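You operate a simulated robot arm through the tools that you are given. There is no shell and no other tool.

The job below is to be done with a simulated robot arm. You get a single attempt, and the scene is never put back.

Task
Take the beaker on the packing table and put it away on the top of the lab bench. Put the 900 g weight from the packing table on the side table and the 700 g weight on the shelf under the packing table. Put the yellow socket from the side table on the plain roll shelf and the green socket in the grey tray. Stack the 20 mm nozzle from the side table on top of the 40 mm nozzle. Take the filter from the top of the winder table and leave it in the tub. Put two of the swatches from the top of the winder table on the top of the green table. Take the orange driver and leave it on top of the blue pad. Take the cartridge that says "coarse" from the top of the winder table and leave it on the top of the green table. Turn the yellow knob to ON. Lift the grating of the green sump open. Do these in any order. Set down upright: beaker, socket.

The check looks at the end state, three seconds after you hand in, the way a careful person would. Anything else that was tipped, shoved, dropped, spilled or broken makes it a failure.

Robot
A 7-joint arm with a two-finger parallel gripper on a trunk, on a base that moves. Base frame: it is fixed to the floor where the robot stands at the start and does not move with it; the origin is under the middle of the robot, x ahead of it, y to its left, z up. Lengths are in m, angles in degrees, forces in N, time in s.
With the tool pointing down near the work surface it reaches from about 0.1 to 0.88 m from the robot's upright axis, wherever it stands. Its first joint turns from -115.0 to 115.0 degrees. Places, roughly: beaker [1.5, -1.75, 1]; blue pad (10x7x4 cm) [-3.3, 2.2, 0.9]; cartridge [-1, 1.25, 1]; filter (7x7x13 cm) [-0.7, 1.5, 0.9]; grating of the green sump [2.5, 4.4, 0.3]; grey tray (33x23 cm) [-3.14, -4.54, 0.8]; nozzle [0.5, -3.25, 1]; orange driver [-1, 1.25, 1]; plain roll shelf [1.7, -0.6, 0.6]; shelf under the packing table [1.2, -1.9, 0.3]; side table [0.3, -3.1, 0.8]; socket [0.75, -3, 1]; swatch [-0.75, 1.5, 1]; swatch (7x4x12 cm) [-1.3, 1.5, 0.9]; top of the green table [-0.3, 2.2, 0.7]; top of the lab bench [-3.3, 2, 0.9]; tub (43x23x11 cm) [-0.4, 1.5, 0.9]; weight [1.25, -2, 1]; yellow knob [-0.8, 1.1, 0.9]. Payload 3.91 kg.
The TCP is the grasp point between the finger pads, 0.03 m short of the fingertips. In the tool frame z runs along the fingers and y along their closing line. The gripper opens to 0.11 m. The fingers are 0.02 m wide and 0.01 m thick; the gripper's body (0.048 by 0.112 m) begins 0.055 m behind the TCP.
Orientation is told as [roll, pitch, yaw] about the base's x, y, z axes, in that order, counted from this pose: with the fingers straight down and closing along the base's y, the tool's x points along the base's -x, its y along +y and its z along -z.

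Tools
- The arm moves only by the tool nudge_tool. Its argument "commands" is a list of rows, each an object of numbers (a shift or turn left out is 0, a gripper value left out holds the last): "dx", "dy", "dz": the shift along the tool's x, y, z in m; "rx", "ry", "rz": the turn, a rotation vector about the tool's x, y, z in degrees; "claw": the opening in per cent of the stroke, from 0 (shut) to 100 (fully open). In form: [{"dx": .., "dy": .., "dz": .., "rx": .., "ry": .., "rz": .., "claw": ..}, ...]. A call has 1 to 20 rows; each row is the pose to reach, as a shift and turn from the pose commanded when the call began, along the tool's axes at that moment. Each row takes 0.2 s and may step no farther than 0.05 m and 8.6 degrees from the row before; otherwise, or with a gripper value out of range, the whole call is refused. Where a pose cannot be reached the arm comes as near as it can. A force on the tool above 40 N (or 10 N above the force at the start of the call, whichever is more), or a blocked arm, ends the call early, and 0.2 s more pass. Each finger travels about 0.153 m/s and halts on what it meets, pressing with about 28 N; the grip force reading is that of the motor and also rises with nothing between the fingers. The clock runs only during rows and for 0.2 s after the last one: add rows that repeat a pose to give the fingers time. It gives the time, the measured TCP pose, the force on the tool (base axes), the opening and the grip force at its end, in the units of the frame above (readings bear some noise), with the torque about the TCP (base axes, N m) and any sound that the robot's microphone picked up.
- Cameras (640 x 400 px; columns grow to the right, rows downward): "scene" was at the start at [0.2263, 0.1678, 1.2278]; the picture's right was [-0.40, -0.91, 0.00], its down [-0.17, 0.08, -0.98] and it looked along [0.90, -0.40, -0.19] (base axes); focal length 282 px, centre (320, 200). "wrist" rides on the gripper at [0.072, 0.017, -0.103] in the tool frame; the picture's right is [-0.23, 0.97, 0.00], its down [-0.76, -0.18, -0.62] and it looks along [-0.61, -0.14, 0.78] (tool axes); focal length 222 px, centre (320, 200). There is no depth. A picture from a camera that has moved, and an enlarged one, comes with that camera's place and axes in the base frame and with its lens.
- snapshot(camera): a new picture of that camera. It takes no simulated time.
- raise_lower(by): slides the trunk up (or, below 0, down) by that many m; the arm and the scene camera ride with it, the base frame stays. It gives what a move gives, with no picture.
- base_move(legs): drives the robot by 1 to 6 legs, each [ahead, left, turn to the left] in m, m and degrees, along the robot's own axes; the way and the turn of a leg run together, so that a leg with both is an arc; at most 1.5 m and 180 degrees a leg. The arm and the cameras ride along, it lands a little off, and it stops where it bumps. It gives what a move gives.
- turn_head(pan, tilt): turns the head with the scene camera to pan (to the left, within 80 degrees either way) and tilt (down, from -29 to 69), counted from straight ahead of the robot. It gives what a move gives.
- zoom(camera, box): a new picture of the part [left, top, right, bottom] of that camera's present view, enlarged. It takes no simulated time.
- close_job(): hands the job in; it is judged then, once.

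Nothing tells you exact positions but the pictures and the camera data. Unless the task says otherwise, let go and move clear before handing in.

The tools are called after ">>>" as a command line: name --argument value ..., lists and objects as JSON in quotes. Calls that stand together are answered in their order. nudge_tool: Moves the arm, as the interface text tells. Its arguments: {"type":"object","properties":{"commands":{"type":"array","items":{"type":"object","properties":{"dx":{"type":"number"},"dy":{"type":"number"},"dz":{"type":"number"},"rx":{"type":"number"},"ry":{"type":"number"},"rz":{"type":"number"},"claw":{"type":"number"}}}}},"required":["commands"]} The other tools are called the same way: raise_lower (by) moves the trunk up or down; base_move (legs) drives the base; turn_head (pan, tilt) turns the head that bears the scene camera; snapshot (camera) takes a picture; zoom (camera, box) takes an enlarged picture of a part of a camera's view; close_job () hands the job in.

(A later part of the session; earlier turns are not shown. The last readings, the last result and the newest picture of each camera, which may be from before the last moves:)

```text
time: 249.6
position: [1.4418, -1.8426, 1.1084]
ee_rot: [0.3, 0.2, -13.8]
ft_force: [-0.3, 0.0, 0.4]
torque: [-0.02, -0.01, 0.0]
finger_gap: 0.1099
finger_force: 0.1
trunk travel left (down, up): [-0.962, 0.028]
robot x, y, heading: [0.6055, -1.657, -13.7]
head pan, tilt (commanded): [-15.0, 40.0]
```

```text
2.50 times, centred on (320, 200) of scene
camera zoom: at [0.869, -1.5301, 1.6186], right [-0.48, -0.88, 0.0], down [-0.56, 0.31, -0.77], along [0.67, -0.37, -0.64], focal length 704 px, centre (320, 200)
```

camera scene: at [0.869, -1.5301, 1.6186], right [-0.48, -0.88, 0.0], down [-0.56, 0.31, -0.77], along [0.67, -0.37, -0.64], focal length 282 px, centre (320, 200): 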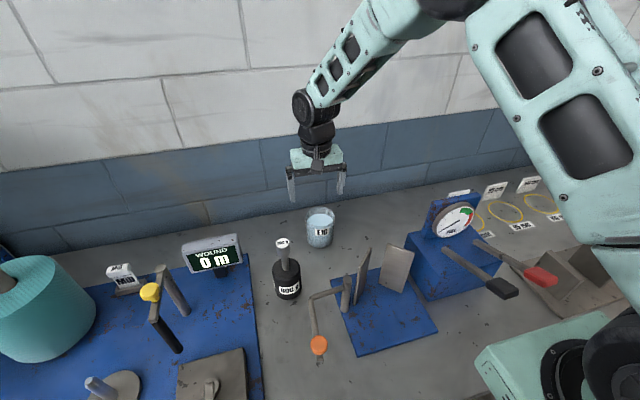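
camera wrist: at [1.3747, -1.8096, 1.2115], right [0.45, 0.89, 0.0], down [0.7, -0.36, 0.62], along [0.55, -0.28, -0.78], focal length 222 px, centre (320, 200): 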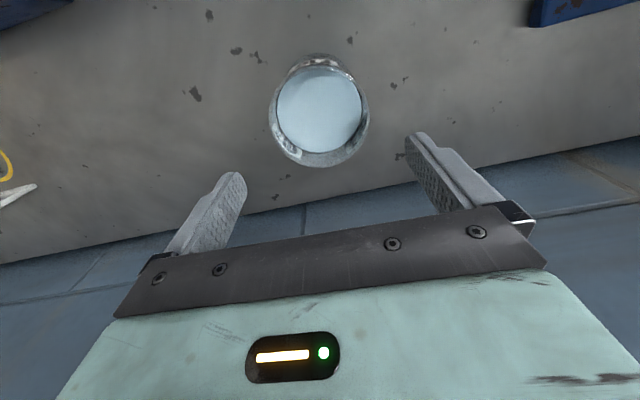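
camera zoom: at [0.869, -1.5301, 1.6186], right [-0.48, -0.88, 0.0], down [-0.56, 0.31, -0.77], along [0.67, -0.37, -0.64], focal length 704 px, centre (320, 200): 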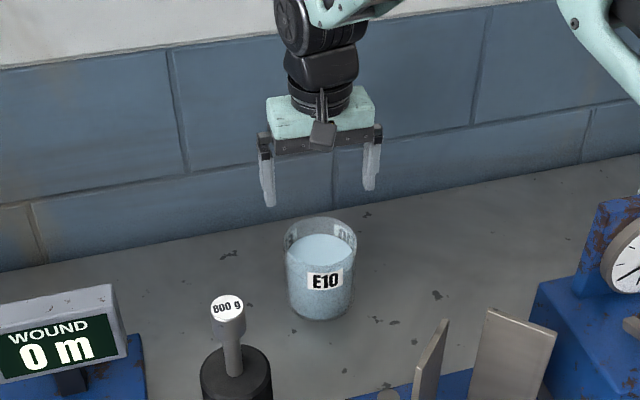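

Fingers straddle the beaker (≈9 cm wide) with about 1 cm each side. Descend in stages.

>>> nudge_tool --commands '[{"dz": 0.04, "dx": 0.002}, {"dz": 0.08, "dx": 0.002}, {"dz": 0.11, "dx": 0.002}, {"dz": 0.138, "dx": 0.002}, {"dz": 0.138, "dx": 0.002}]'

>>> snapshot --camera "wrist"

>>> zoom --camera "scene" --box '[260, 140, 380, 260]'

```text
time: 250.8
position: [1.4387, -1.8425, 0.9711]
ee_rot: [0.3, 0.1, -13.7]
ft_force: [0.1, 0.1, 0.1]
torque: [0.01, -0.01, 0.01]
finger_gap: 0.1101
finger_force: 0.1
trunk travel left (down, up): [-0.962, 0.028]
robot x, y, heading: [0.6095, -1.6558, -13.8]
head pan, tilt (commanded): [-15.0, 40.0]
```

```text
taken
camera wrist: at [1.3724, -1.8096, 1.0736], right [0.45, 0.89, 0.0], down [0.7, -0.36, 0.62], along [0.55, -0.28, -0.78], focal length 222 px, centre (320, 200)
```

wrist: 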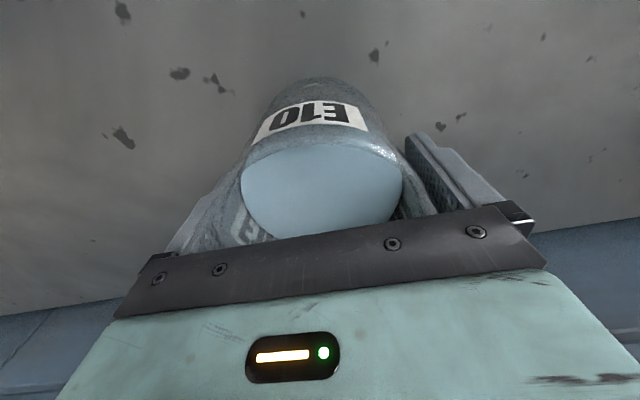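

```text
3.33 times, centred on (320, 200) of scene
camera zoom: at [0.8689, -1.5301, 1.6186], right [-0.48, -0.88, 0.0], down [-0.56, 0.31, -0.77], along [0.67, -0.37, -0.64], focal length 939 px, centre (320, 200)
```

zoom: 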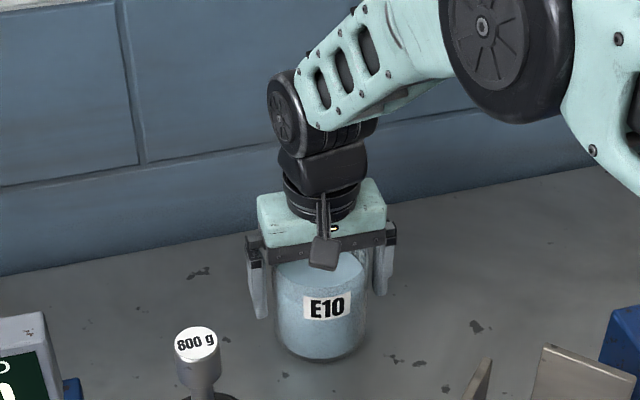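

>>> nudge_tool --commands '[{"claw": 92}, {"claw": 86}, {"claw": 80}, {"claw": 74}, {"claw": 68}, {"claw": 60}]'

>>> snapshot --camera "wrist"

```text
time: 252.2
position: [1.4391, -1.8421, 0.9698]
ee_rot: [0.2, 0.2, -13.8]
ft_force: [0.2, 0.4, 0.6]
torque: [-0.18, 0.08, 0.05]
finger_gap: 0.0934
finger_force: 28.3
trunk travel left (down, up): [-0.962, 0.028]
robot x, y, heading: [0.6096, -1.6522, -13.6]
head pan, tilt (commanded): [-15.0, 40.0]
```

```text
taken
camera wrist: at [1.3722, -1.8095, 1.0739], right [0.45, 0.89, 0.0], down [0.7, -0.36, 0.62], along [0.55, -0.28, -0.78], focal length 222 px, centre (320, 200)
```

wrist: 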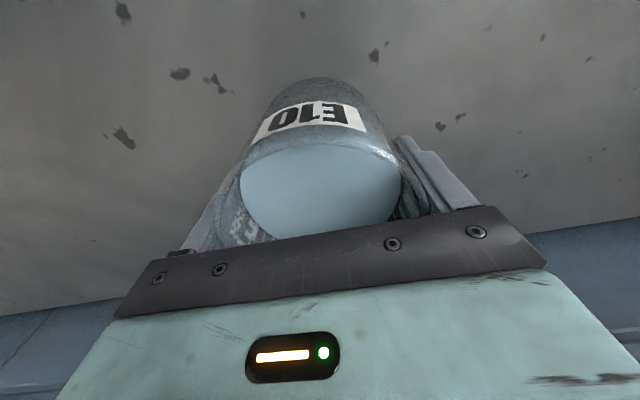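

Gripped (93 mm). Lift gently.

>>> nudge_tool --commands '[{"dz": -0.01}, {"dz": -0.025}, {"dz": -0.045}, {"dz": -0.07}, {"dz": -0.095}, {"dz": -0.12}, {"dz": -0.145}, {"dz": -0.17}, {"dz": -0.195}, {"dz": -0.22}, {"dz": -0.245}, {"dz": -0.265}, {"dz": -0.28}, {"dz": -0.28}]'

>>> zoom --camera "scene" --box '[220, 60, 420, 260]'

```text
time: 255.2
position: [1.4395, -1.8433, 1.2505]
ee_rot: [0.2, 0.2, -13.8]
ft_force: [0.1, -0.5, -4.1]
torque: [-0.01, 0.0, 0.02]
finger_gap: 0.0931
finger_force: 28.2
trunk travel left (down, up): [-0.962, 0.028]
robot x, y, heading: [0.6094, -1.6561, -13.6]
head pan, tilt (commanded): [-15.0, 40.0]
```

```text
2.00 times, centred on (320, 160) of scene
camera zoom: at [0.869, -1.5301, 1.6186], right [-0.48, -0.88, 0.0], down [-0.56, 0.31, -0.77], along [0.67, -0.37, -0.64], focal length 563 px, centre (320, 280)
```

zoom: 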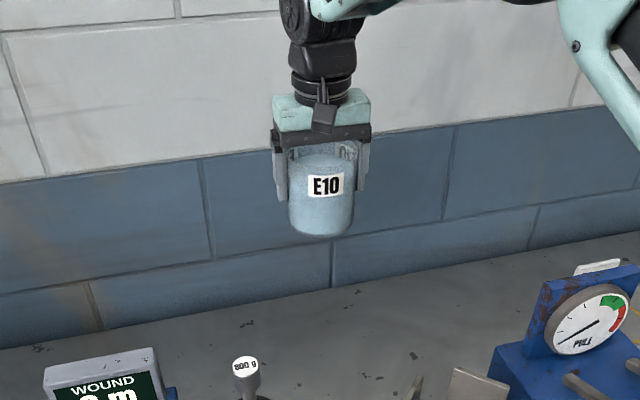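

Now retract slowly toward the robot.

>>> nudge_tool --commands '[{"dx": 0.015}, {"dx": 0.04}, {"dx": 0.07}, {"dx": 0.1}, {"dx": 0.13}, {"dx": 0.16}, {"dx": 0.19}, {"dx": 0.22}, {"dx": 0.25}, {"dx": 0.28}, {"dx": 0.31}, {"dx": 0.34}, {"dx": 0.365}, {"dx": 0.385}, {"dx": 0.395}, {"dx": 0.395}]'

>>> base_move --legs '[[-0.55, 0, 0], [0, 1.45, 0]]'

>>> snapshot --camera "wrist"

```text
time: 258.6
position: [1.0563, -1.7488, 1.2516]
ee_rot: [0.3, 0.2, -13.8]
ft_force: [-0.6, -0.1, -5.9]
torque: [0.01, 0.01, -0.01]
finger_gap: 0.0931
finger_force: 28.5
trunk travel left (down, up): [-0.962, 0.028]
robot x, y, heading: [0.6105, -1.6564, -13.6]
head pan, tilt (commanded): [-15.0, 40.0]
```

```text
time: 268.6
position: [0.8674, -0.2183, 1.2523]
ee_rot: [0.3, 0.2, -14.0]
ft_force: [-0.1, -0.3, -4.4]
torque: [-0.01, 0.01, 0.0]
finger_gap: 0.0931
finger_force: 27.6
trunk travel left (down, up): [-0.962, 0.028]
robot x, y, heading: [0.4211, -0.1199, -13.8]
head pan, tilt (commanded): [-15.0, 40.0]
```

```text
taken
camera wrist: at [0.8014, -0.1851, 1.3557], right [0.46, 0.89, 0.0], down [0.7, -0.36, 0.62], along [0.55, -0.28, -0.78], focal length 222 px, centre (320, 200)
```

wrist: 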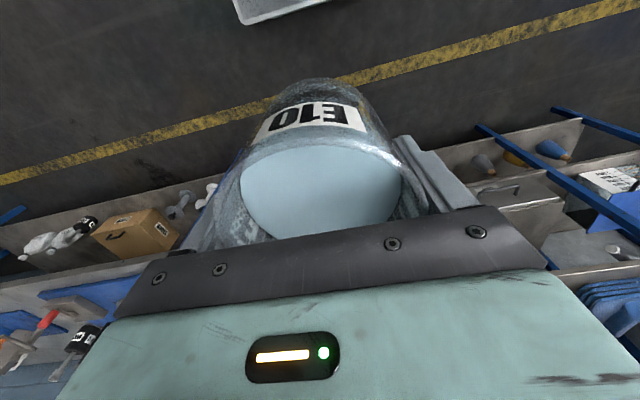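

>>> base_move --legs '[[0, 0, 90.2], [0.12, 0, 0]]'

>>> turn_head --pan 45 --tilt 25

>>> snapshot --camera "scene"

```text
time: 273.6
position: [0.5493, 0.4398, 1.2518]
ee_rot: [0.3, 0.3, 75.4]
ft_force: [0.1, -0.1, -6.2]
torque: [0.0, 0.0, 0.01]
finger_gap: 0.0935
finger_force: 27.9
trunk travel left (down, up): [-0.962, 0.028]
robot x, y, heading: [0.4482, -0.0057, 75.5]
head pan, tilt (commanded): [-15.0, 40.0]
```

```text
time: 274.9
position: [0.5501, 0.4404, 1.2525]
ee_rot: [0.3, 0.2, 75.4]
ft_force: [0.1, 1.1, -5.0]
torque: [-0.05, 0.0, -0.01]
finger_gap: 0.0934
finger_force: 27.6
trunk travel left (down, up): [-0.962, 0.028]
robot x, y, heading: [0.4472, -0.0045, 75.6]
head pan, tilt (commanded): [45.0, 25.0]
```

```text
taken
camera scene: at [0.2391, 0.2625, 1.6419], right [0.86, 0.51, 0.0], down [0.21, -0.36, -0.91], along [-0.46, 0.78, -0.42], focal length 282 px, centre (320, 200)
```

scene: 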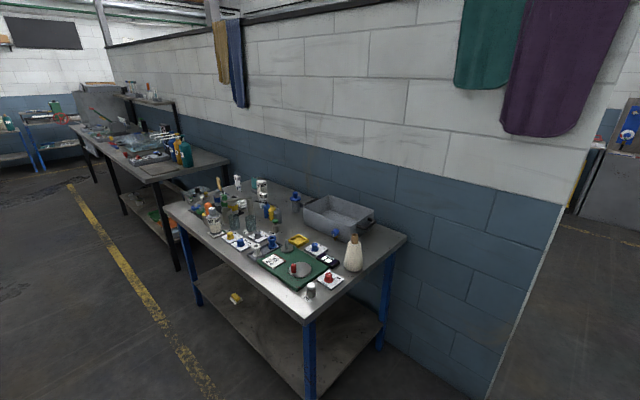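

>>> zoom --camera "scene" --box '[160, 160, 420, 320]'

>>> zoom --camera "scene" --box '[20, 80, 260, 230]'

```text
2.46 times, centred on (290, 240) of scene
camera zoom: at [0.2391, 0.2625, 1.6419], right [0.86, 0.51, 0.0], down [0.21, -0.36, -0.91], along [-0.46, 0.78, -0.42], focal length 693 px, centre (394, 102)
```

zoom: 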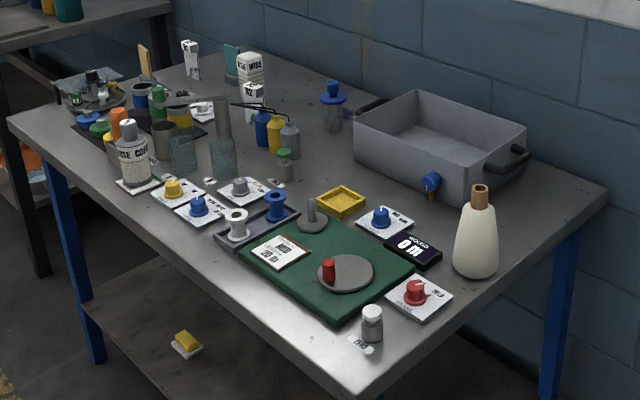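

```text
2.67 times, centred on (140, 155) of scene
camera zoom: at [0.2391, 0.2625, 1.6419], right [0.86, 0.51, 0.0], down [0.21, -0.36, -0.91], along [-0.46, 0.78, -0.42], focal length 751 px, centre (800, 320)
```

zoom: 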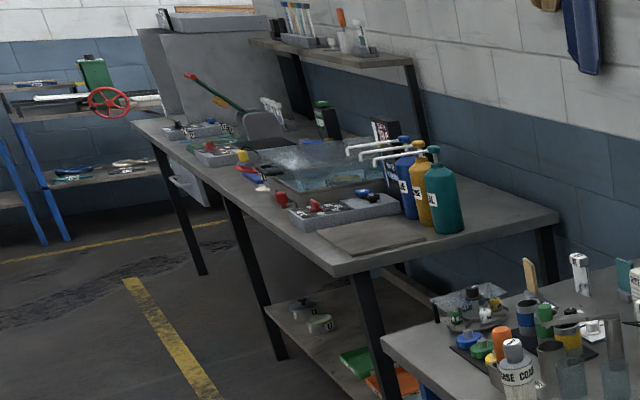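

The lab bench starts about 2.4 m further along; its near end seems free. Drive along the aisle.

>>> base_move --legs '[[0, 1.3, 1.0], [0, 1.3, 0]]'

>>> turn_head --pan 10 --tilt 35

>>> snapshot --camera "scene"

>>> turn_head --pan 45 --tilt 30

>>> snapshot --camera "scene"

```text
time: 287.6
position: [-1.9827, 1.0887, 1.2523]
ee_rot: [0.2, 0.2, 75.7]
ft_force: [1.2, 0.4, -5.6]
torque: [-0.01, 0.01, 0.01]
finger_gap: 0.0934
finger_force: 28.2
trunk travel left (down, up): [-0.962, 0.028]
robot x, y, heading: [-2.0797, 0.6387, 75.9]
head pan, tilt (commanded): [45.0, 25.0]
```

```text
time: 288.6
position: [-1.9831, 1.089, 1.2521]
ee_rot: [0.2, 0.2, 75.8]
ft_force: [-0.5, 0.4, -5.4]
torque: [-0.03, 0.02, -0.03]
finger_gap: 0.0933
finger_force: 27.8
trunk travel left (down, up): [-0.962, 0.028]
robot x, y, heading: [-2.0799, 0.6396, 75.9]
head pan, tilt (commanded): [10.0, 35.0]
```

```text
taken
camera scene: at [-2.2388, 0.9167, 1.6262], right [1.0, -0.07, 0.0], down [-0.04, -0.57, -0.82], along [0.06, 0.82, -0.57], focal length 282 px, centre (320, 200)
```

scene: 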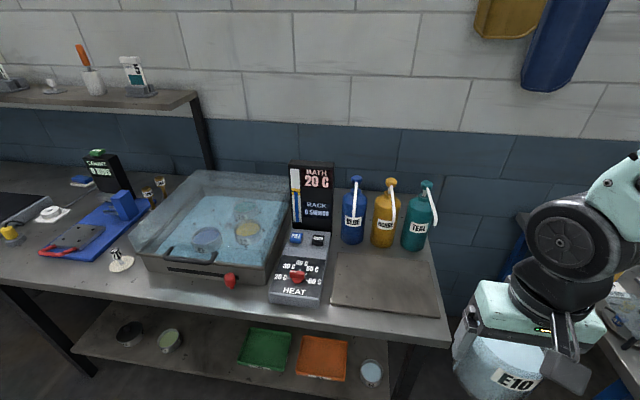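

```text
time: 289.6
position: [-1.9839, 1.0887, 1.2523]
ee_rot: [0.3, 0.2, 75.8]
ft_force: [1.4, -0.1, -4.8]
torque: [-0.01, -0.03, -0.01]
finger_gap: 0.0931
finger_force: 28.2
trunk travel left (down, up): [-0.962, 0.028]
robot x, y, heading: [-2.0763, 0.6432, 76.0]
head pan, tilt (commanded): [45.0, 30.0]
```

```text
taken
camera scene: at [-2.2914, 0.9065, 1.6339], right [0.86, 0.51, 0.0], down [0.26, -0.43, -0.87], along [-0.44, 0.74, -0.5], focal length 282 px, centre (320, 200)
```

scene: 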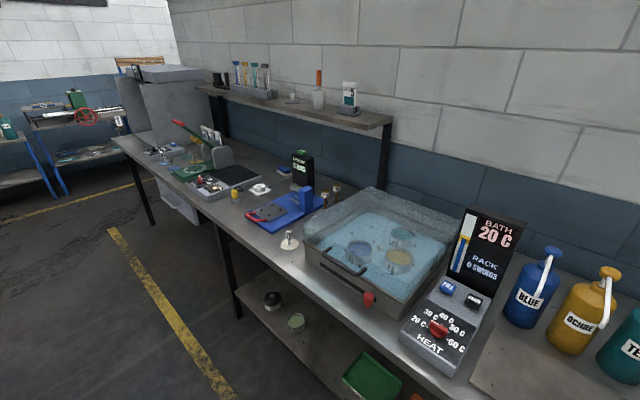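

>>> turn_head --pan 10 --tilt 40

>>> zoom --camera "scene" --box '[0, 100, 240, 300]'

>>> zoom --camera "scene" --box '[240, 130, 480, 330]'

>>> turn_head --pan 50 --tilt 35

>>> zoom --camera "scene" --box '[120, 100, 440, 300]'

```text
time: 290.6
position: [-1.9833, 1.0881, 1.2508]
ee_rot: [0.4, 0.2, 75.9]
ft_force: [0.3, -0.5, -6.5]
torque: [0.01, -0.01, 0.0]
finger_gap: 0.0931
finger_force: 28.2
trunk travel left (down, up): [-0.962, 0.028]
robot x, y, heading: [-2.0789, 0.6386, 75.7]
head pan, tilt (commanded): [10.0, 40.0]
```

```text
2.00 times, centred on (120, 200) of scene
camera zoom: at [-2.239, 0.9136, 1.6186], right [1.0, -0.07, 0.0], down [-0.05, -0.64, -0.77], along [0.05, 0.76, -0.64], focal length 563 px, centre (720, 200)
```

zoom: 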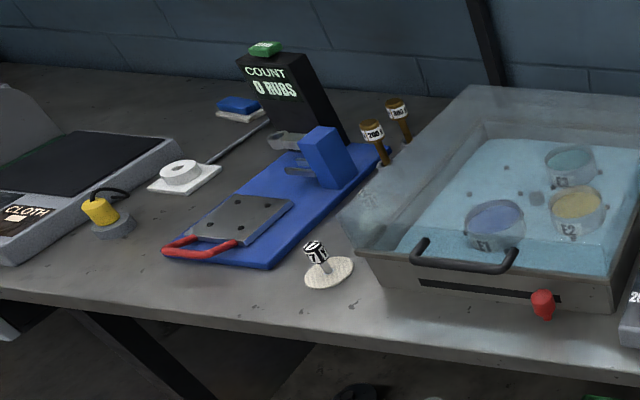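

```text
2.00 times, centred on (360, 230) of scene
camera zoom: at [-2.239, 0.9136, 1.6186], right [1.0, -0.07, 0.0], down [-0.05, -0.64, -0.77], along [0.05, 0.76, -0.64], focal length 563 px, centre (240, 140)
```

zoom: 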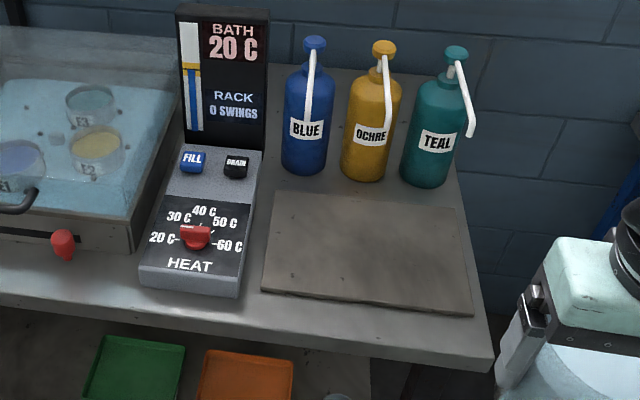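

```text
time: 291.7
position: [-1.9831, 1.0885, 1.2524]
ee_rot: [0.2, 0.1, 75.9]
ft_force: [-0.3, 0.0, -5.6]
torque: [-0.04, 0.01, 0.0]
finger_gap: 0.0936
finger_force: 28.0
trunk travel left (down, up): [-0.962, 0.028]
robot x, y, heading: [-2.0791, 0.6372, 76.0]
head pan, tilt (commanded): [50.0, 35.0]
```

```text
2.00 times, centred on (280, 200) of scene
camera zoom: at [-2.2966, 0.9002, 1.6261], right [0.81, 0.59, 0.0], down [0.34, -0.47, -0.82], along [-0.48, 0.66, -0.57], focal length 563 px, centre (400, 200)
```

zoom: 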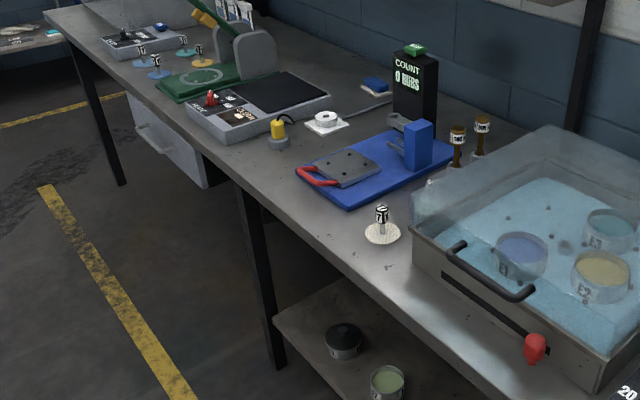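

Few bare areas here. I'll move further along the bench to find a good clear spot.

>>> base_move --legs '[[0, 1.3, 0.6]]'

>>> turn_head --pan 0 --tilt 40

>>> snapshot --camera "scene"

>>> turn_head --pan 45 --tilt 35

>>> snapshot --camera "scene"

```text
time: 298.3
position: [-3.2536, 1.4022, 1.2513]
ee_rot: [0.3, 0.3, 76.1]
ft_force: [0.2, -0.3, -5.5]
torque: [-0.02, 0.0, -0.03]
finger_gap: 0.0933
finger_force: 27.8
trunk travel left (down, up): [-0.962, 0.028]
robot x, y, heading: [-3.3499, 0.9511, 76.3]
head pan, tilt (commanded): [50.0, 35.0]
```

```text
time: 299.4
position: [-3.2536, 1.4021, 1.2522]
ee_rot: [0.3, 0.1, 76.1]
ft_force: [0.7, 0.5, -5.6]
torque: [0.0, 0.0, 0.04]
finger_gap: 0.0933
finger_force: 28.1
trunk travel left (down, up): [-0.962, 0.028]
robot x, y, heading: [-3.3497, 0.9507, 76.3]
head pan, tilt (commanded): [0.0, 40.0]
```

```text
taken
camera scene: at [-3.4939, 1.2237, 1.6186], right [0.97, -0.24, 0.0], down [-0.15, -0.62, -0.77], along [0.18, 0.74, -0.64], focal length 282 px, centre (320, 200)
```

scene: 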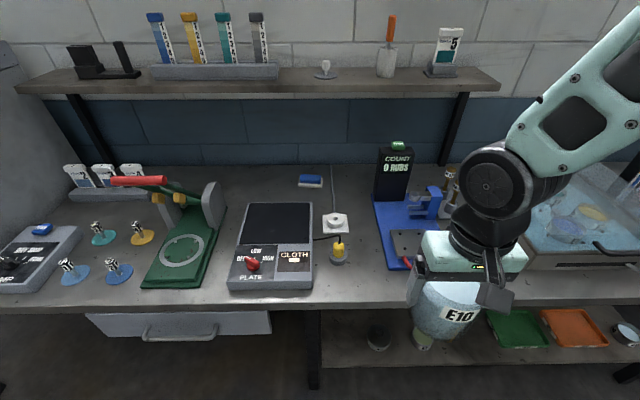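

```text
time: 300.6
position: [-3.2545, 1.4023, 1.2525]
ee_rot: [0.3, 0.2, 76.2]
ft_force: [0.1, -0.2, -4.3]
torque: [-0.04, 0.01, 0.02]
finger_gap: 0.0933
finger_force: 27.9
trunk travel left (down, up): [-0.962, 0.028]
robot x, y, heading: [-3.3506, 0.9505, 76.2]
head pan, tilt (commanded): [45.0, 35.0]
```

```text
taken
camera scene: at [-3.5597, 1.2164, 1.6261], right [0.85, 0.52, 0.0], down [0.3, -0.49, -0.82], along [-0.43, 0.7, -0.57], focal length 282 px, centre (320, 200)
```

scene: 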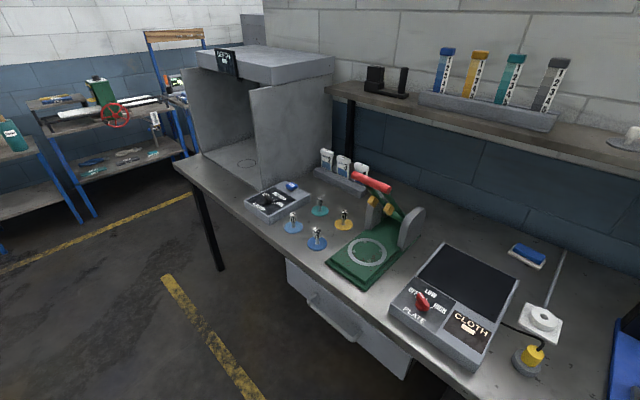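

>>> turn_head --pan 0 --tilt 50

>>> zoom --camera "scene" --box '[200, 80, 440, 280]'

>>> snapshot --camera "wrist"

```text
time: 301.7
position: [-3.2536, 1.4023, 1.2515]
ee_rot: [0.2, 0.2, 76.2]
ft_force: [0.4, -0.7, -5.9]
torque: [-0.01, 0.0, 0.0]
finger_gap: 0.0934
finger_force: 27.8
trunk travel left (down, up): [-0.962, 0.028]
robot x, y, heading: [-3.346, 0.957, 76.4]
head pan, tilt (commanded): [0.0, 50.0]
```

```text
2.00 times, centred on (320, 180) of scene
camera zoom: at [-3.4958, 1.216, 1.6044], right [0.97, -0.24, 0.0], down [-0.18, -0.74, -0.64], along [0.15, 0.62, -0.77], focal length 563 px, centre (320, 240)
```

zoom: 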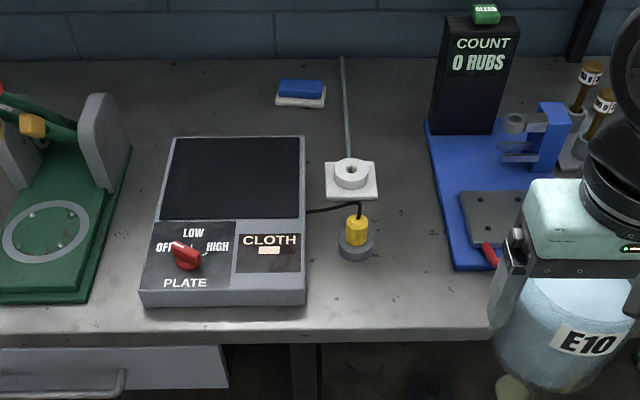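

```text
taken
camera wrist: at [-3.2872, 1.3359, 1.3556], right [-0.89, 0.45, 0.0], down [0.36, 0.7, 0.62], along [0.28, 0.55, -0.79], focal length 222 px, centre (320, 200)
```

wrist: 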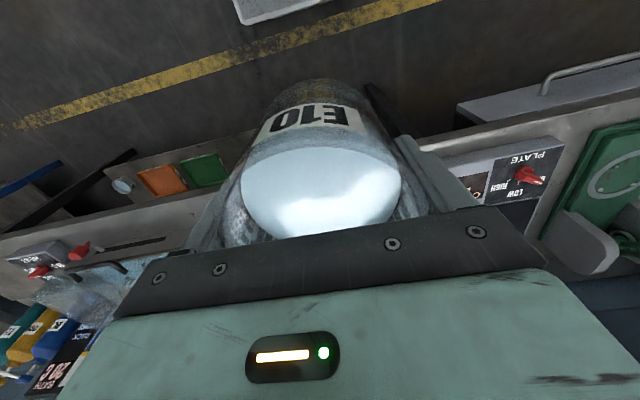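

The best bare spot is the front strip between the yellow-topped part and the blue mat, about (-3.264, 1.663). Move the beaker over it slowly and lower.

>>> nudge_tool --commands '[{"dx": -0.015, "dy": 0.005}, {"dx": -0.04, "dy": 0.012}, {"dx": -0.07, "dy": 0.02}, {"dx": -0.1, "dy": 0.029}, {"dx": -0.13, "dy": 0.038}, {"dx": -0.16, "dy": 0.047}, {"dx": -0.19, "dy": 0.055}, {"dx": -0.22, "dy": 0.063}, {"dx": -0.24, "dy": 0.069}, {"dx": -0.2509, "dy": 0.0719}, {"dx": -0.2509, "dy": 0.0719}]'

>>> snapshot --camera "scene"

>>> snapshot --camera "wrist"

```text
time: 304.1
position: [-3.2625, 1.6638, 1.2498]
ee_rot: [0.3, 0.3, 76.0]
ft_force: [-0.6, 0.9, -5.5]
torque: [0.01, 0.0, 0.0]
finger_gap: 0.0932
finger_force: 27.5
trunk travel left (down, up): [-0.962, 0.028]
robot x, y, heading: [-3.346, 0.9551, 76.3]
head pan, tilt (commanded): [0.0, 50.0]
```

```text
taken
camera scene: at [-3.4957, 1.2162, 1.6044], right [0.97, -0.24, 0.0], down [-0.18, -0.74, -0.64], along [0.15, 0.62, -0.77], focal length 282 px, centre (320, 200)
```

scene: 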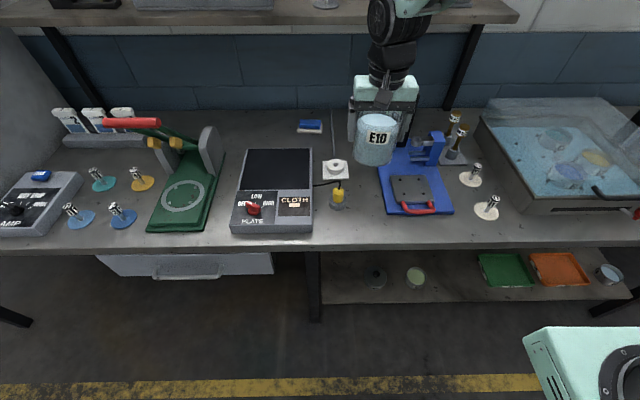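

```text
taken
camera wrist: at [-3.2971, 1.597, 1.3544], right [-0.89, 0.45, 0.0], down [0.36, 0.7, 0.62], along [0.28, 0.55, -0.79], focal length 222 px, centre (320, 200)
```

wrist: 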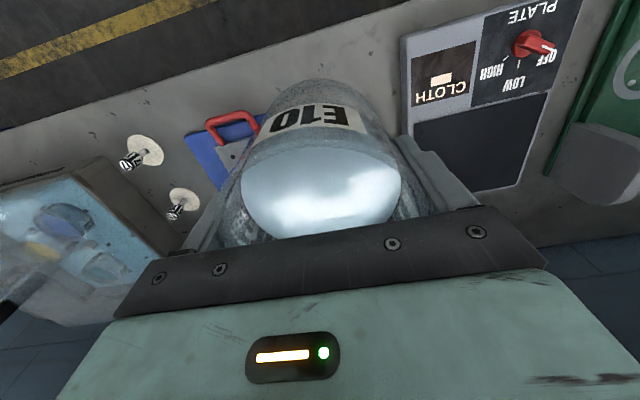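

>>> nudge_tool --commands '[{"dz": 0.015}, {"dz": 0.04}, {"dz": 0.07}, {"dz": 0.1}, {"dz": 0.13}, {"dz": 0.16}, {"dz": 0.19}, {"dz": 0.21}, {"dz": 0.225}, {"dz": 0.23}]'

>>> zoom --camera "scene" --box '[280, 100, 460, 260]'

>>> snapshot --camera "wrist"

```text
time: 306.3
position: [-3.2651, 1.6633, 1.0202]
ee_rot: [0.3, 0.2, 76.2]
ft_force: [-0.6, 0.5, -6.1]
torque: [0.0, -0.02, -0.04]
finger_gap: 0.0934
finger_force: 28.4
trunk travel left (down, up): [-0.962, 0.028]
robot x, y, heading: [-3.3501, 0.9476, 76.3]
head pan, tilt (commanded): [0.0, 50.0]
```

```text
2.50 times, centred on (370, 180) of scene
camera zoom: at [-3.4957, 1.2161, 1.6044], right [0.97, -0.24, 0.0], down [-0.18, -0.74, -0.64], along [0.15, 0.62, -0.77], focal length 704 px, centre (195, 250)
```

zoom: 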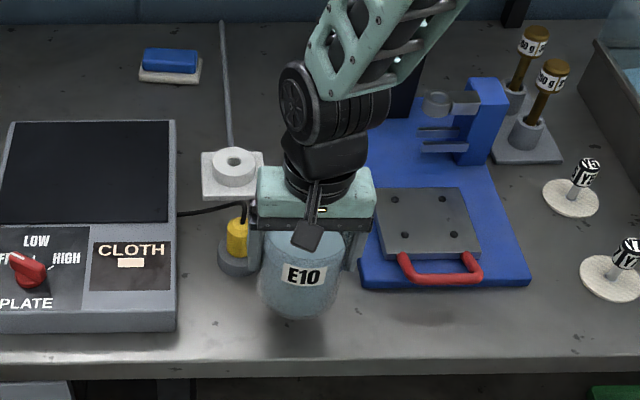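

```text
taken
camera wrist: at [-3.2985, 1.5965, 1.1249], right [-0.89, 0.45, 0.0], down [0.36, 0.7, 0.62], along [0.28, 0.55, -0.78], focal length 222 px, centre (320, 200)
```

wrist: 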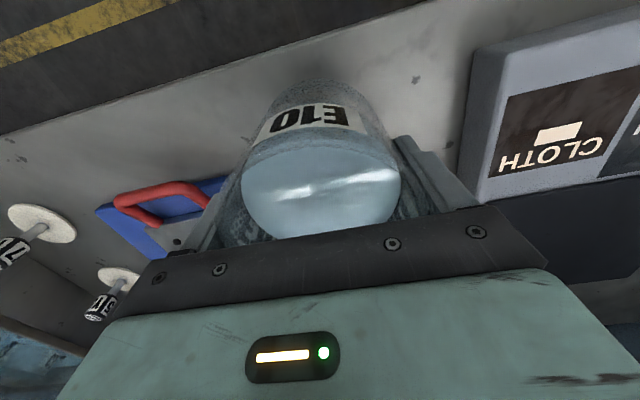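

>>> nudge_tool --commands '[{"dz": 0.015}, {"dz": 0.03}, {"dz": 0.038}, {"dz": 0.042}, {"dz": 0.045}, {"dz": 0.048}, {"dz": 0.05}, {"dz": 0.052}, {"dz": 0.054}]'

>>> zoom --camera "scene" --box '[280, 100, 460, 260]'

```text
time: 308.3
position: [-3.2662, 1.6624, 0.9705]
ee_rot: [0.4, 0.0, 76.2]
ft_force: [0.4, -1.6, 22.3]
torque: [-0.42, -1.16, 0.08]
finger_gap: 0.0932
finger_force: 28.5
trunk travel left (down, up): [-0.962, 0.028]
robot x, y, heading: [-3.3452, 0.9528, 76.4]
head pan, tilt (commanded): [0.0, 50.0]
```

```text
2.50 times, centred on (370, 180) of scene
camera zoom: at [-3.496, 1.2146, 1.6051], right [0.97, -0.24, 0.0], down [-0.18, -0.74, -0.64], along [0.15, 0.63, -0.77], focal length 704 px, centre (195, 250)
```

zoom: 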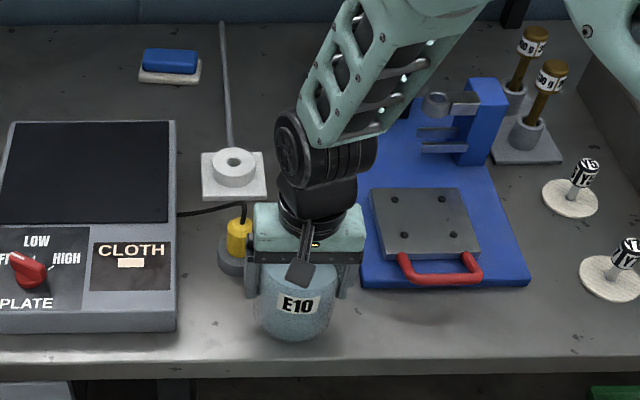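

Touched down. Relieve and release gently.

>>> nudge_tool --commands '[{"dz": -0.002}, {"dz": -0.0035}, {"dz": -0.0035}]'

>>> nudge_tool --commands '[{"claw": 88}, {"claw": 94}, {"claw": 100}, {"claw": 100}, {"dz": -0.02}, {"dz": -0.05}, {"dz": -0.09}, {"dz": -0.13}, {"dz": -0.18}, {"dz": -0.23}, {"dz": -0.28}]'

>>> zoom --camera "scene" --box '[280, 100, 460, 260]'

```text
time: 309.1
position: [-3.2642, 1.6623, 0.9697]
ee_rot: [0.1, 0.2, 76.2]
ft_force: [-0.2, 2.5, 0.1]
torque: [0.33, -0.16, 0.07]
finger_gap: 0.093
finger_force: 28.0
trunk travel left (down, up): [-0.962, 0.028]
robot x, y, heading: [-3.3509, 0.9531, 76.5]
head pan, tilt (commanded): [0.0, 50.0]
```

```text
time: 311.5
position: [-3.2647, 1.6613, 1.2495]
ee_rot: [0.3, 0.3, 76.4]
ft_force: [-0.3, 0.7, 0.0]
torque: [-0.03, 0.01, 0.02]
finger_gap: 0.1101
finger_force: 0.1
trunk travel left (down, up): [-0.962, 0.028]
robot x, y, heading: [-3.3493, 0.9519, 76.3]
head pan, tilt (commanded): [0.0, 50.0]
```

```text
2.50 times, centred on (370, 180) of scene
camera zoom: at [-3.4958, 1.2162, 1.6043], right [0.97, -0.24, 0.0], down [-0.18, -0.74, -0.64], along [0.15, 0.62, -0.77], focal length 704 px, centre (195, 250)
```

zoom: 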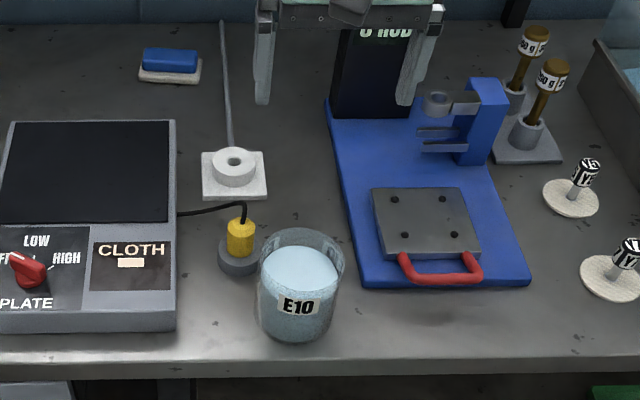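

The beaker stands on the lab bench. I also located the blue pad at about (-3.307, 2.153). Now go to the winder table.

>>> nudge_tool --commands '[{"dx": 0.045}, {"dx": 0.09}, {"dx": 0.135}, {"dx": 0.18}, {"dx": 0.225}, {"dx": 0.26}]'

>>> base_move --legs '[[0, -1.3, 0], [0, -1.2, 0]]'

>>> turn_head --pan 10 --tilt 45

>>> snapshot --camera "scene"

```text
time: 312.9
position: [-3.3271, 1.4102, 1.2507]
ee_rot: [0.3, 0.2, 76.2]
ft_force: [0.6, 0.0, -0.3]
torque: [-0.04, -0.01, -0.01]
finger_gap: 0.1099
finger_force: 0.1
trunk travel left (down, up): [-0.962, 0.028]
robot x, y, heading: [-3.348, 0.9538, 76.5]
head pan, tilt (commanded): [0.0, 50.0]
```

```text
time: 325.0
position: [-0.9154, 0.8209, 1.2518]
ee_rot: [0.3, 0.1, 76.4]
ft_force: [-0.3, 0.5, -0.7]
torque: [-0.01, 0.01, 0.0]
finger_gap: 0.1097
finger_force: 0.1
trunk travel left (down, up): [-0.962, 0.028]
robot x, y, heading: [-0.9376, 0.3647, 76.5]
head pan, tilt (commanded): [0.0, 50.0]
```

```text
time: 325.8
position: [-0.9155, 0.8214, 1.2523]
ee_rot: [0.3, 0.2, 76.4]
ft_force: [0.8, -0.3, 0.0]
torque: [-0.02, 0.0, -0.01]
finger_gap: 0.1102
finger_force: 0.0
trunk travel left (down, up): [-0.962, 0.028]
robot x, y, heading: [-0.9379, 0.3689, 76.4]
head pan, tilt (commanded): [10.0, 45.0]
```

```text
taken
camera scene: at [-1.0972, 0.6335, 1.6113], right [1.0, -0.06, 0.0], down [-0.04, -0.71, -0.71], along [0.04, 0.71, -0.71], focal length 282 px, centre (320, 200)
```

scene: 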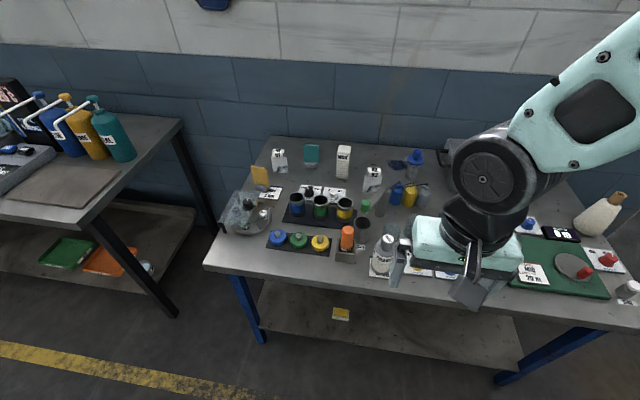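

>>> zoom --camera "scene" --box '[210, 130, 450, 290]'

>>> turn_head --pan -20 --tilt 45

>>> snapshot --camera "scene"

>>> snapshot --camera "wrist"

```text
2.50 times, centred on (330, 210) of scene
camera zoom: at [-1.0972, 0.6335, 1.6113], right [1.0, -0.06, 0.0], down [-0.04, -0.71, -0.71], along [0.04, 0.71, -0.71], focal length 704 px, centre (295, 175)
```

zoom: 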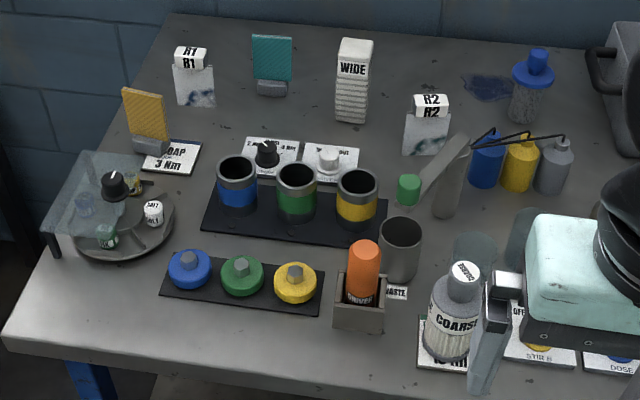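

```text
time: 326.7
position: [-0.9155, 0.8217, 1.2524]
ee_rot: [0.3, 0.2, 76.5]
ft_force: [-0.5, 0.8, -0.1]
torque: [0.02, 0.01, 0.01]
finger_gap: 0.1101
finger_force: 0.1
trunk travel left (down, up): [-0.962, 0.028]
robot x, y, heading: [-0.9361, 0.3677, 76.5]
head pan, tilt (commanded): [-20.0, 45.0]
```

```text
taken
camera scene: at [-1.0574, 0.6202, 1.6114], right [0.83, -0.55, 0.0], down [-0.39, -0.59, -0.71], along [0.39, 0.59, -0.71], focal length 282 px, centre (320, 200)
```

scene: 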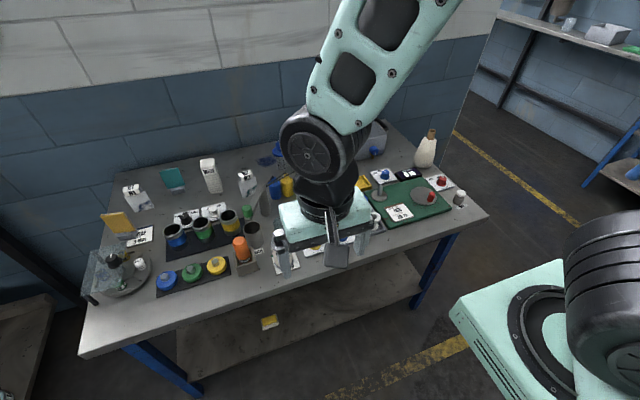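

```text
taken
camera wrist: at [-0.9488, 0.7554, 1.355], right [-0.89, 0.45, 0.0], down [0.36, 0.7, 0.62], along [0.28, 0.55, -0.79], focal length 222 px, centre (320, 200)
```

wrist: 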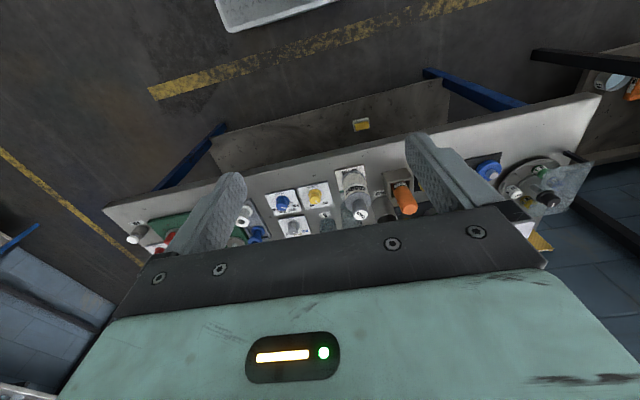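

Lots of clutter here. I'll shift right and look back to read the labels unobstructed.

>>> base_move --legs '[[0, -0.55, 0]]'

>>> turn_head --pan 35 --tilt 40

>>> snapshot --camera "scene"

>>> zoom --camera "scene" --box '[240, 140, 400, 260]'

>>> zoom --camera "scene" --box '[120, 120, 280, 240]'

```text
time: 329.9
position: [-0.3824, 0.6935, 1.2521]
ee_rot: [0.3, 0.2, 76.3]
ft_force: [-0.6, -0.4, 0.6]
torque: [-0.02, 0.0, 0.02]
finger_gap: 0.11
finger_force: 0.1
trunk travel left (down, up): [-0.962, 0.028]
robot x, y, heading: [-0.4003, 0.2361, 76.9]
head pan, tilt (commanded): [-20.0, 45.0]
```

```text
time: 331.1
position: [-0.381, 0.6934, 1.2506]
ee_rot: [0.3, 0.2, 76.4]
ft_force: [0.4, 0.4, 0.1]
torque: [0.0, 0.03, -0.04]
finger_gap: 0.11
finger_force: 0.0
trunk travel left (down, up): [-0.962, 0.028]
robot x, y, heading: [-0.4005, 0.2344, 76.6]
head pan, tilt (commanded): [35.0, 40.0]
```

```text
taken
camera scene: at [-0.5991, 0.5034, 1.6186], right [0.93, 0.37, 0.0], down [0.24, -0.6, -0.77], along [-0.28, 0.71, -0.64], focal length 282 px, centre (320, 200)
```

scene: 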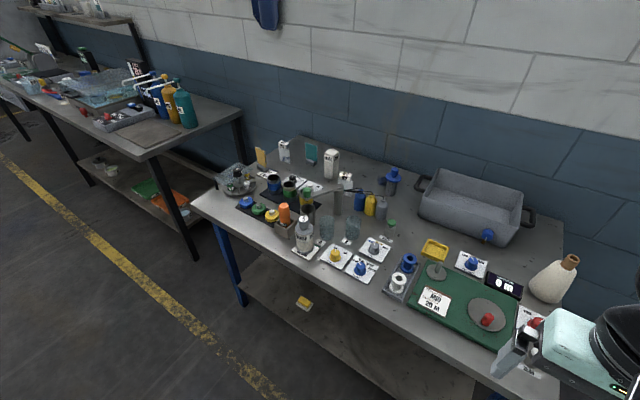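

```text
3.33 times, centred on (320, 200) of scene
camera zoom: at [-0.5991, 0.5034, 1.6186], right [0.93, 0.37, 0.0], down [0.24, -0.6, -0.77], along [-0.28, 0.71, -0.64], focal length 939 px, centre (320, 200)
```

zoom: 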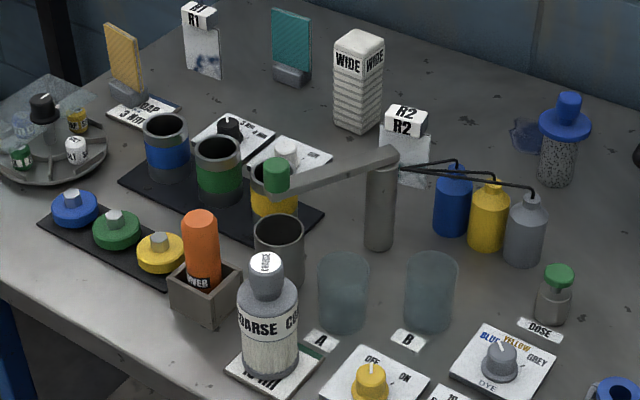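

```text
3.33 times, centred on (200, 180) of scene
camera zoom: at [-0.5991, 0.5034, 1.6186], right [0.93, 0.37, 0.0], down [0.24, -0.6, -0.77], along [-0.28, 0.71, -0.64], focal length 939 px, centre (720, 267)
```

zoom: 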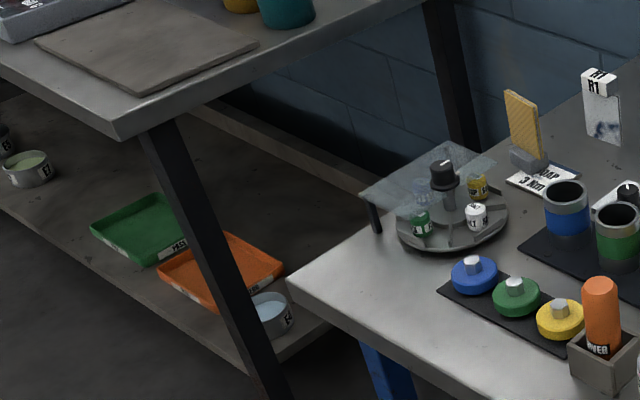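

>>> zoom --camera "scene" --box '[250, 135, 320, 185]'

>>> zoom --camera "scene" --box '[310, 150, 410, 220]'

>>> zoom --camera "scene" --box '[280, 200, 420, 300]'

>>> zoom --camera "scene" --box '[380, 160, 600, 340]'

```text
8.00 times, centred on (285, 160) of scene
camera zoom: at [-0.5991, 0.5034, 1.6186], right [0.93, 0.37, 0.0], down [0.24, -0.6, -0.77], along [-0.28, 0.71, -0.64], focal length 2253 px, centre (600, 520)
```

zoom: 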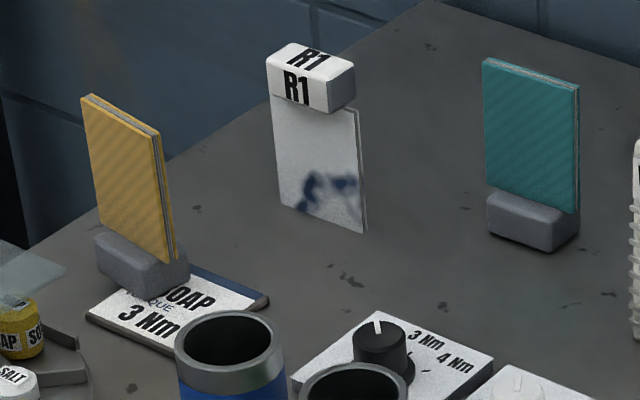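

```text
5.71 times, centred on (360, 185) of scene
camera zoom: at [-0.5991, 0.5034, 1.6186], right [0.93, 0.37, 0.0], down [0.24, -0.6, -0.77], along [-0.28, 0.71, -0.64], focal length 1609 px, centre (91, 286)
```

zoom: 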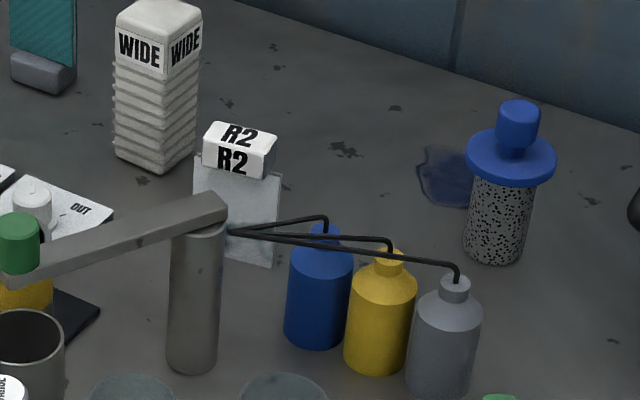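

```text
4.00 times, centred on (350, 250) of scene
camera zoom: at [-0.5991, 0.5034, 1.6186], right [0.93, 0.37, 0.0], down [0.24, -0.6, -0.77], along [-0.28, 0.71, -0.64], focal length 1126 px, centre (200, 0)
```

zoom: 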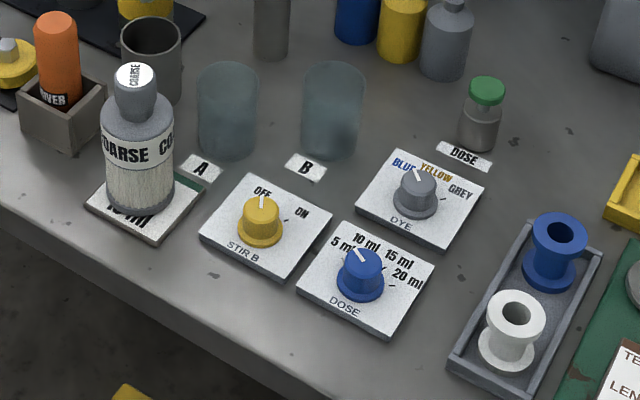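

```text
2.22 times, centred on (490, 250) of scene
camera zoom: at [-0.5991, 0.5034, 1.6186], right [0.93, 0.37, 0.0], down [0.24, -0.6, -0.77], along [-0.28, 0.71, -0.64], focal length 626 px, centre (-58, 89)
```

zoom: 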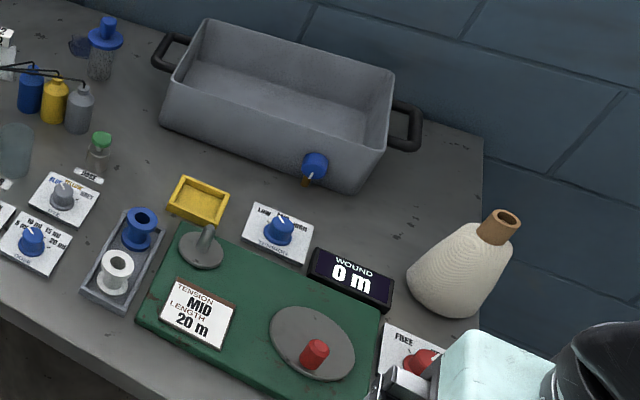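

Now the layout is clear: winder table top ≈0.85, yellow "STIR B" knob (pointing OFF), COARSE cartridge, perforated filter with blue cap, tub, and swatches in grey feet. I'll start with the yellow knob.

>>> base_move --legs '[[0, 0.5, 0], [0.12, 0, 0]]'

>>> snapshot --camera "wrist"

>>> turn_head --pan -5 --tilt 50

>>> snapshot --camera "scene"

```text
time: 334.9
position: [-0.8402, 0.9281, 1.2512]
ee_rot: [0.4, 0.2, 76.1]
ft_force: [0.0, -0.8, -1.1]
torque: [-0.02, 0.04, -0.04]
finger_gap: 0.1098
finger_force: 0.1
trunk travel left (down, up): [-0.962, 0.028]
robot x, y, heading: [-0.8623, 0.469, 76.5]
head pan, tilt (commanded): [35.0, 40.0]
```

```text
taken
camera wrist: at [-0.8727, 0.8625, 1.3551], right [-0.89, 0.45, 0.0], down [0.36, 0.7, 0.62], along [0.28, 0.55, -0.78], focal length 222 px, centre (320, 200)
```

wrist: 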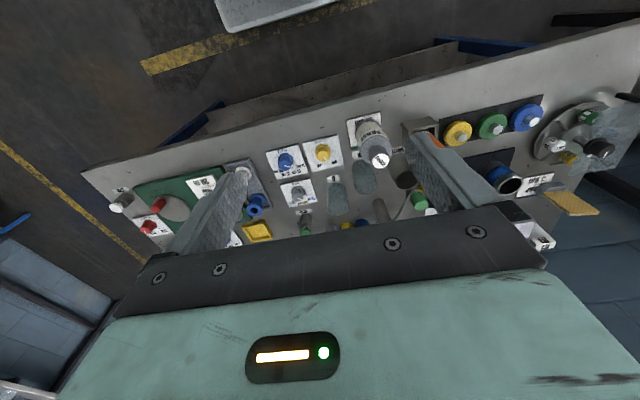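

```text
time: 336.0
position: [-0.839, 0.9278, 1.2517]
ee_rot: [0.3, 0.2, 76.1]
ft_force: [0.9, 0.0, 0.6]
torque: [0.0, -0.02, 0.03]
finger_gap: 0.1102
finger_force: 0.1
trunk travel left (down, up): [-0.962, 0.028]
robot x, y, heading: [-0.8611, 0.4697, 76.4]
head pan, tilt (commanded): [-5.0, 50.0]
```

```text
taken
camera scene: at [-1.0023, 0.7335, 1.6045], right [0.95, -0.32, 0.0], down [-0.25, -0.73, -0.64], along [0.21, 0.61, -0.77], focal length 282 px, centre (320, 200)
```

scene: 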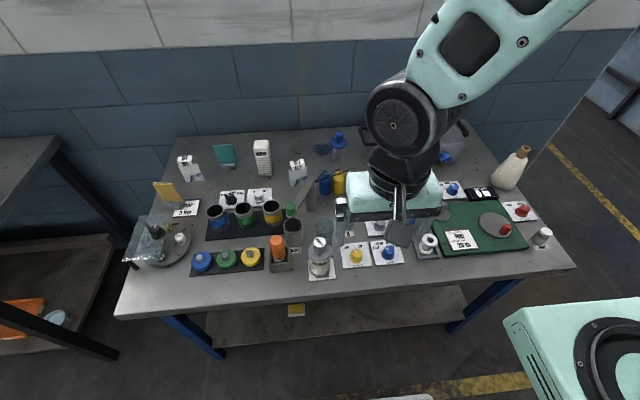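

>>> zoom --camera "wrist" --box '[260, 110, 400, 220]'

>>> zoom --camera "scene" --box '[300, 220, 420, 290]'

```text
3.64 times, centred on (330, 165) of wrist
camera zoom: at [-0.8726, 0.8628, 1.3549], right [-0.89, 0.45, 0.0], down [0.36, 0.7, 0.62], along [0.28, 0.55, -0.79], focal length 808 px, centre (284, 327)
```

zoom: 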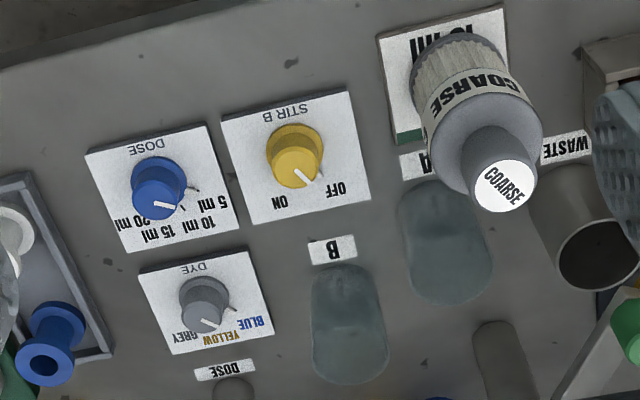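

```text
5.33 times, centred on (360, 255) of scene
camera zoom: at [-1.0023, 0.7335, 1.6045], right [0.95, -0.32, 0.0], down [-0.25, -0.73, -0.64], along [0.21, 0.61, -0.77], focal length 1502 px, centre (107, -93)
```

zoom: 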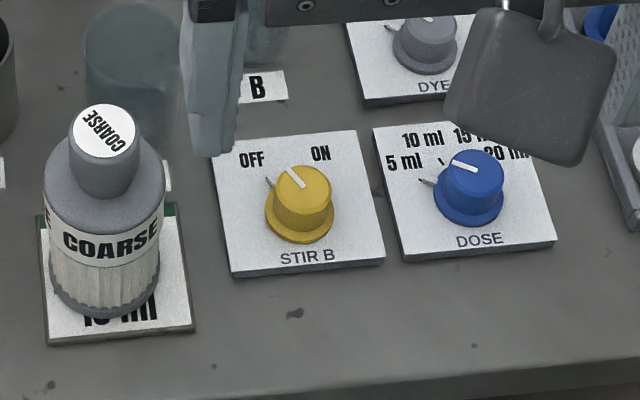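

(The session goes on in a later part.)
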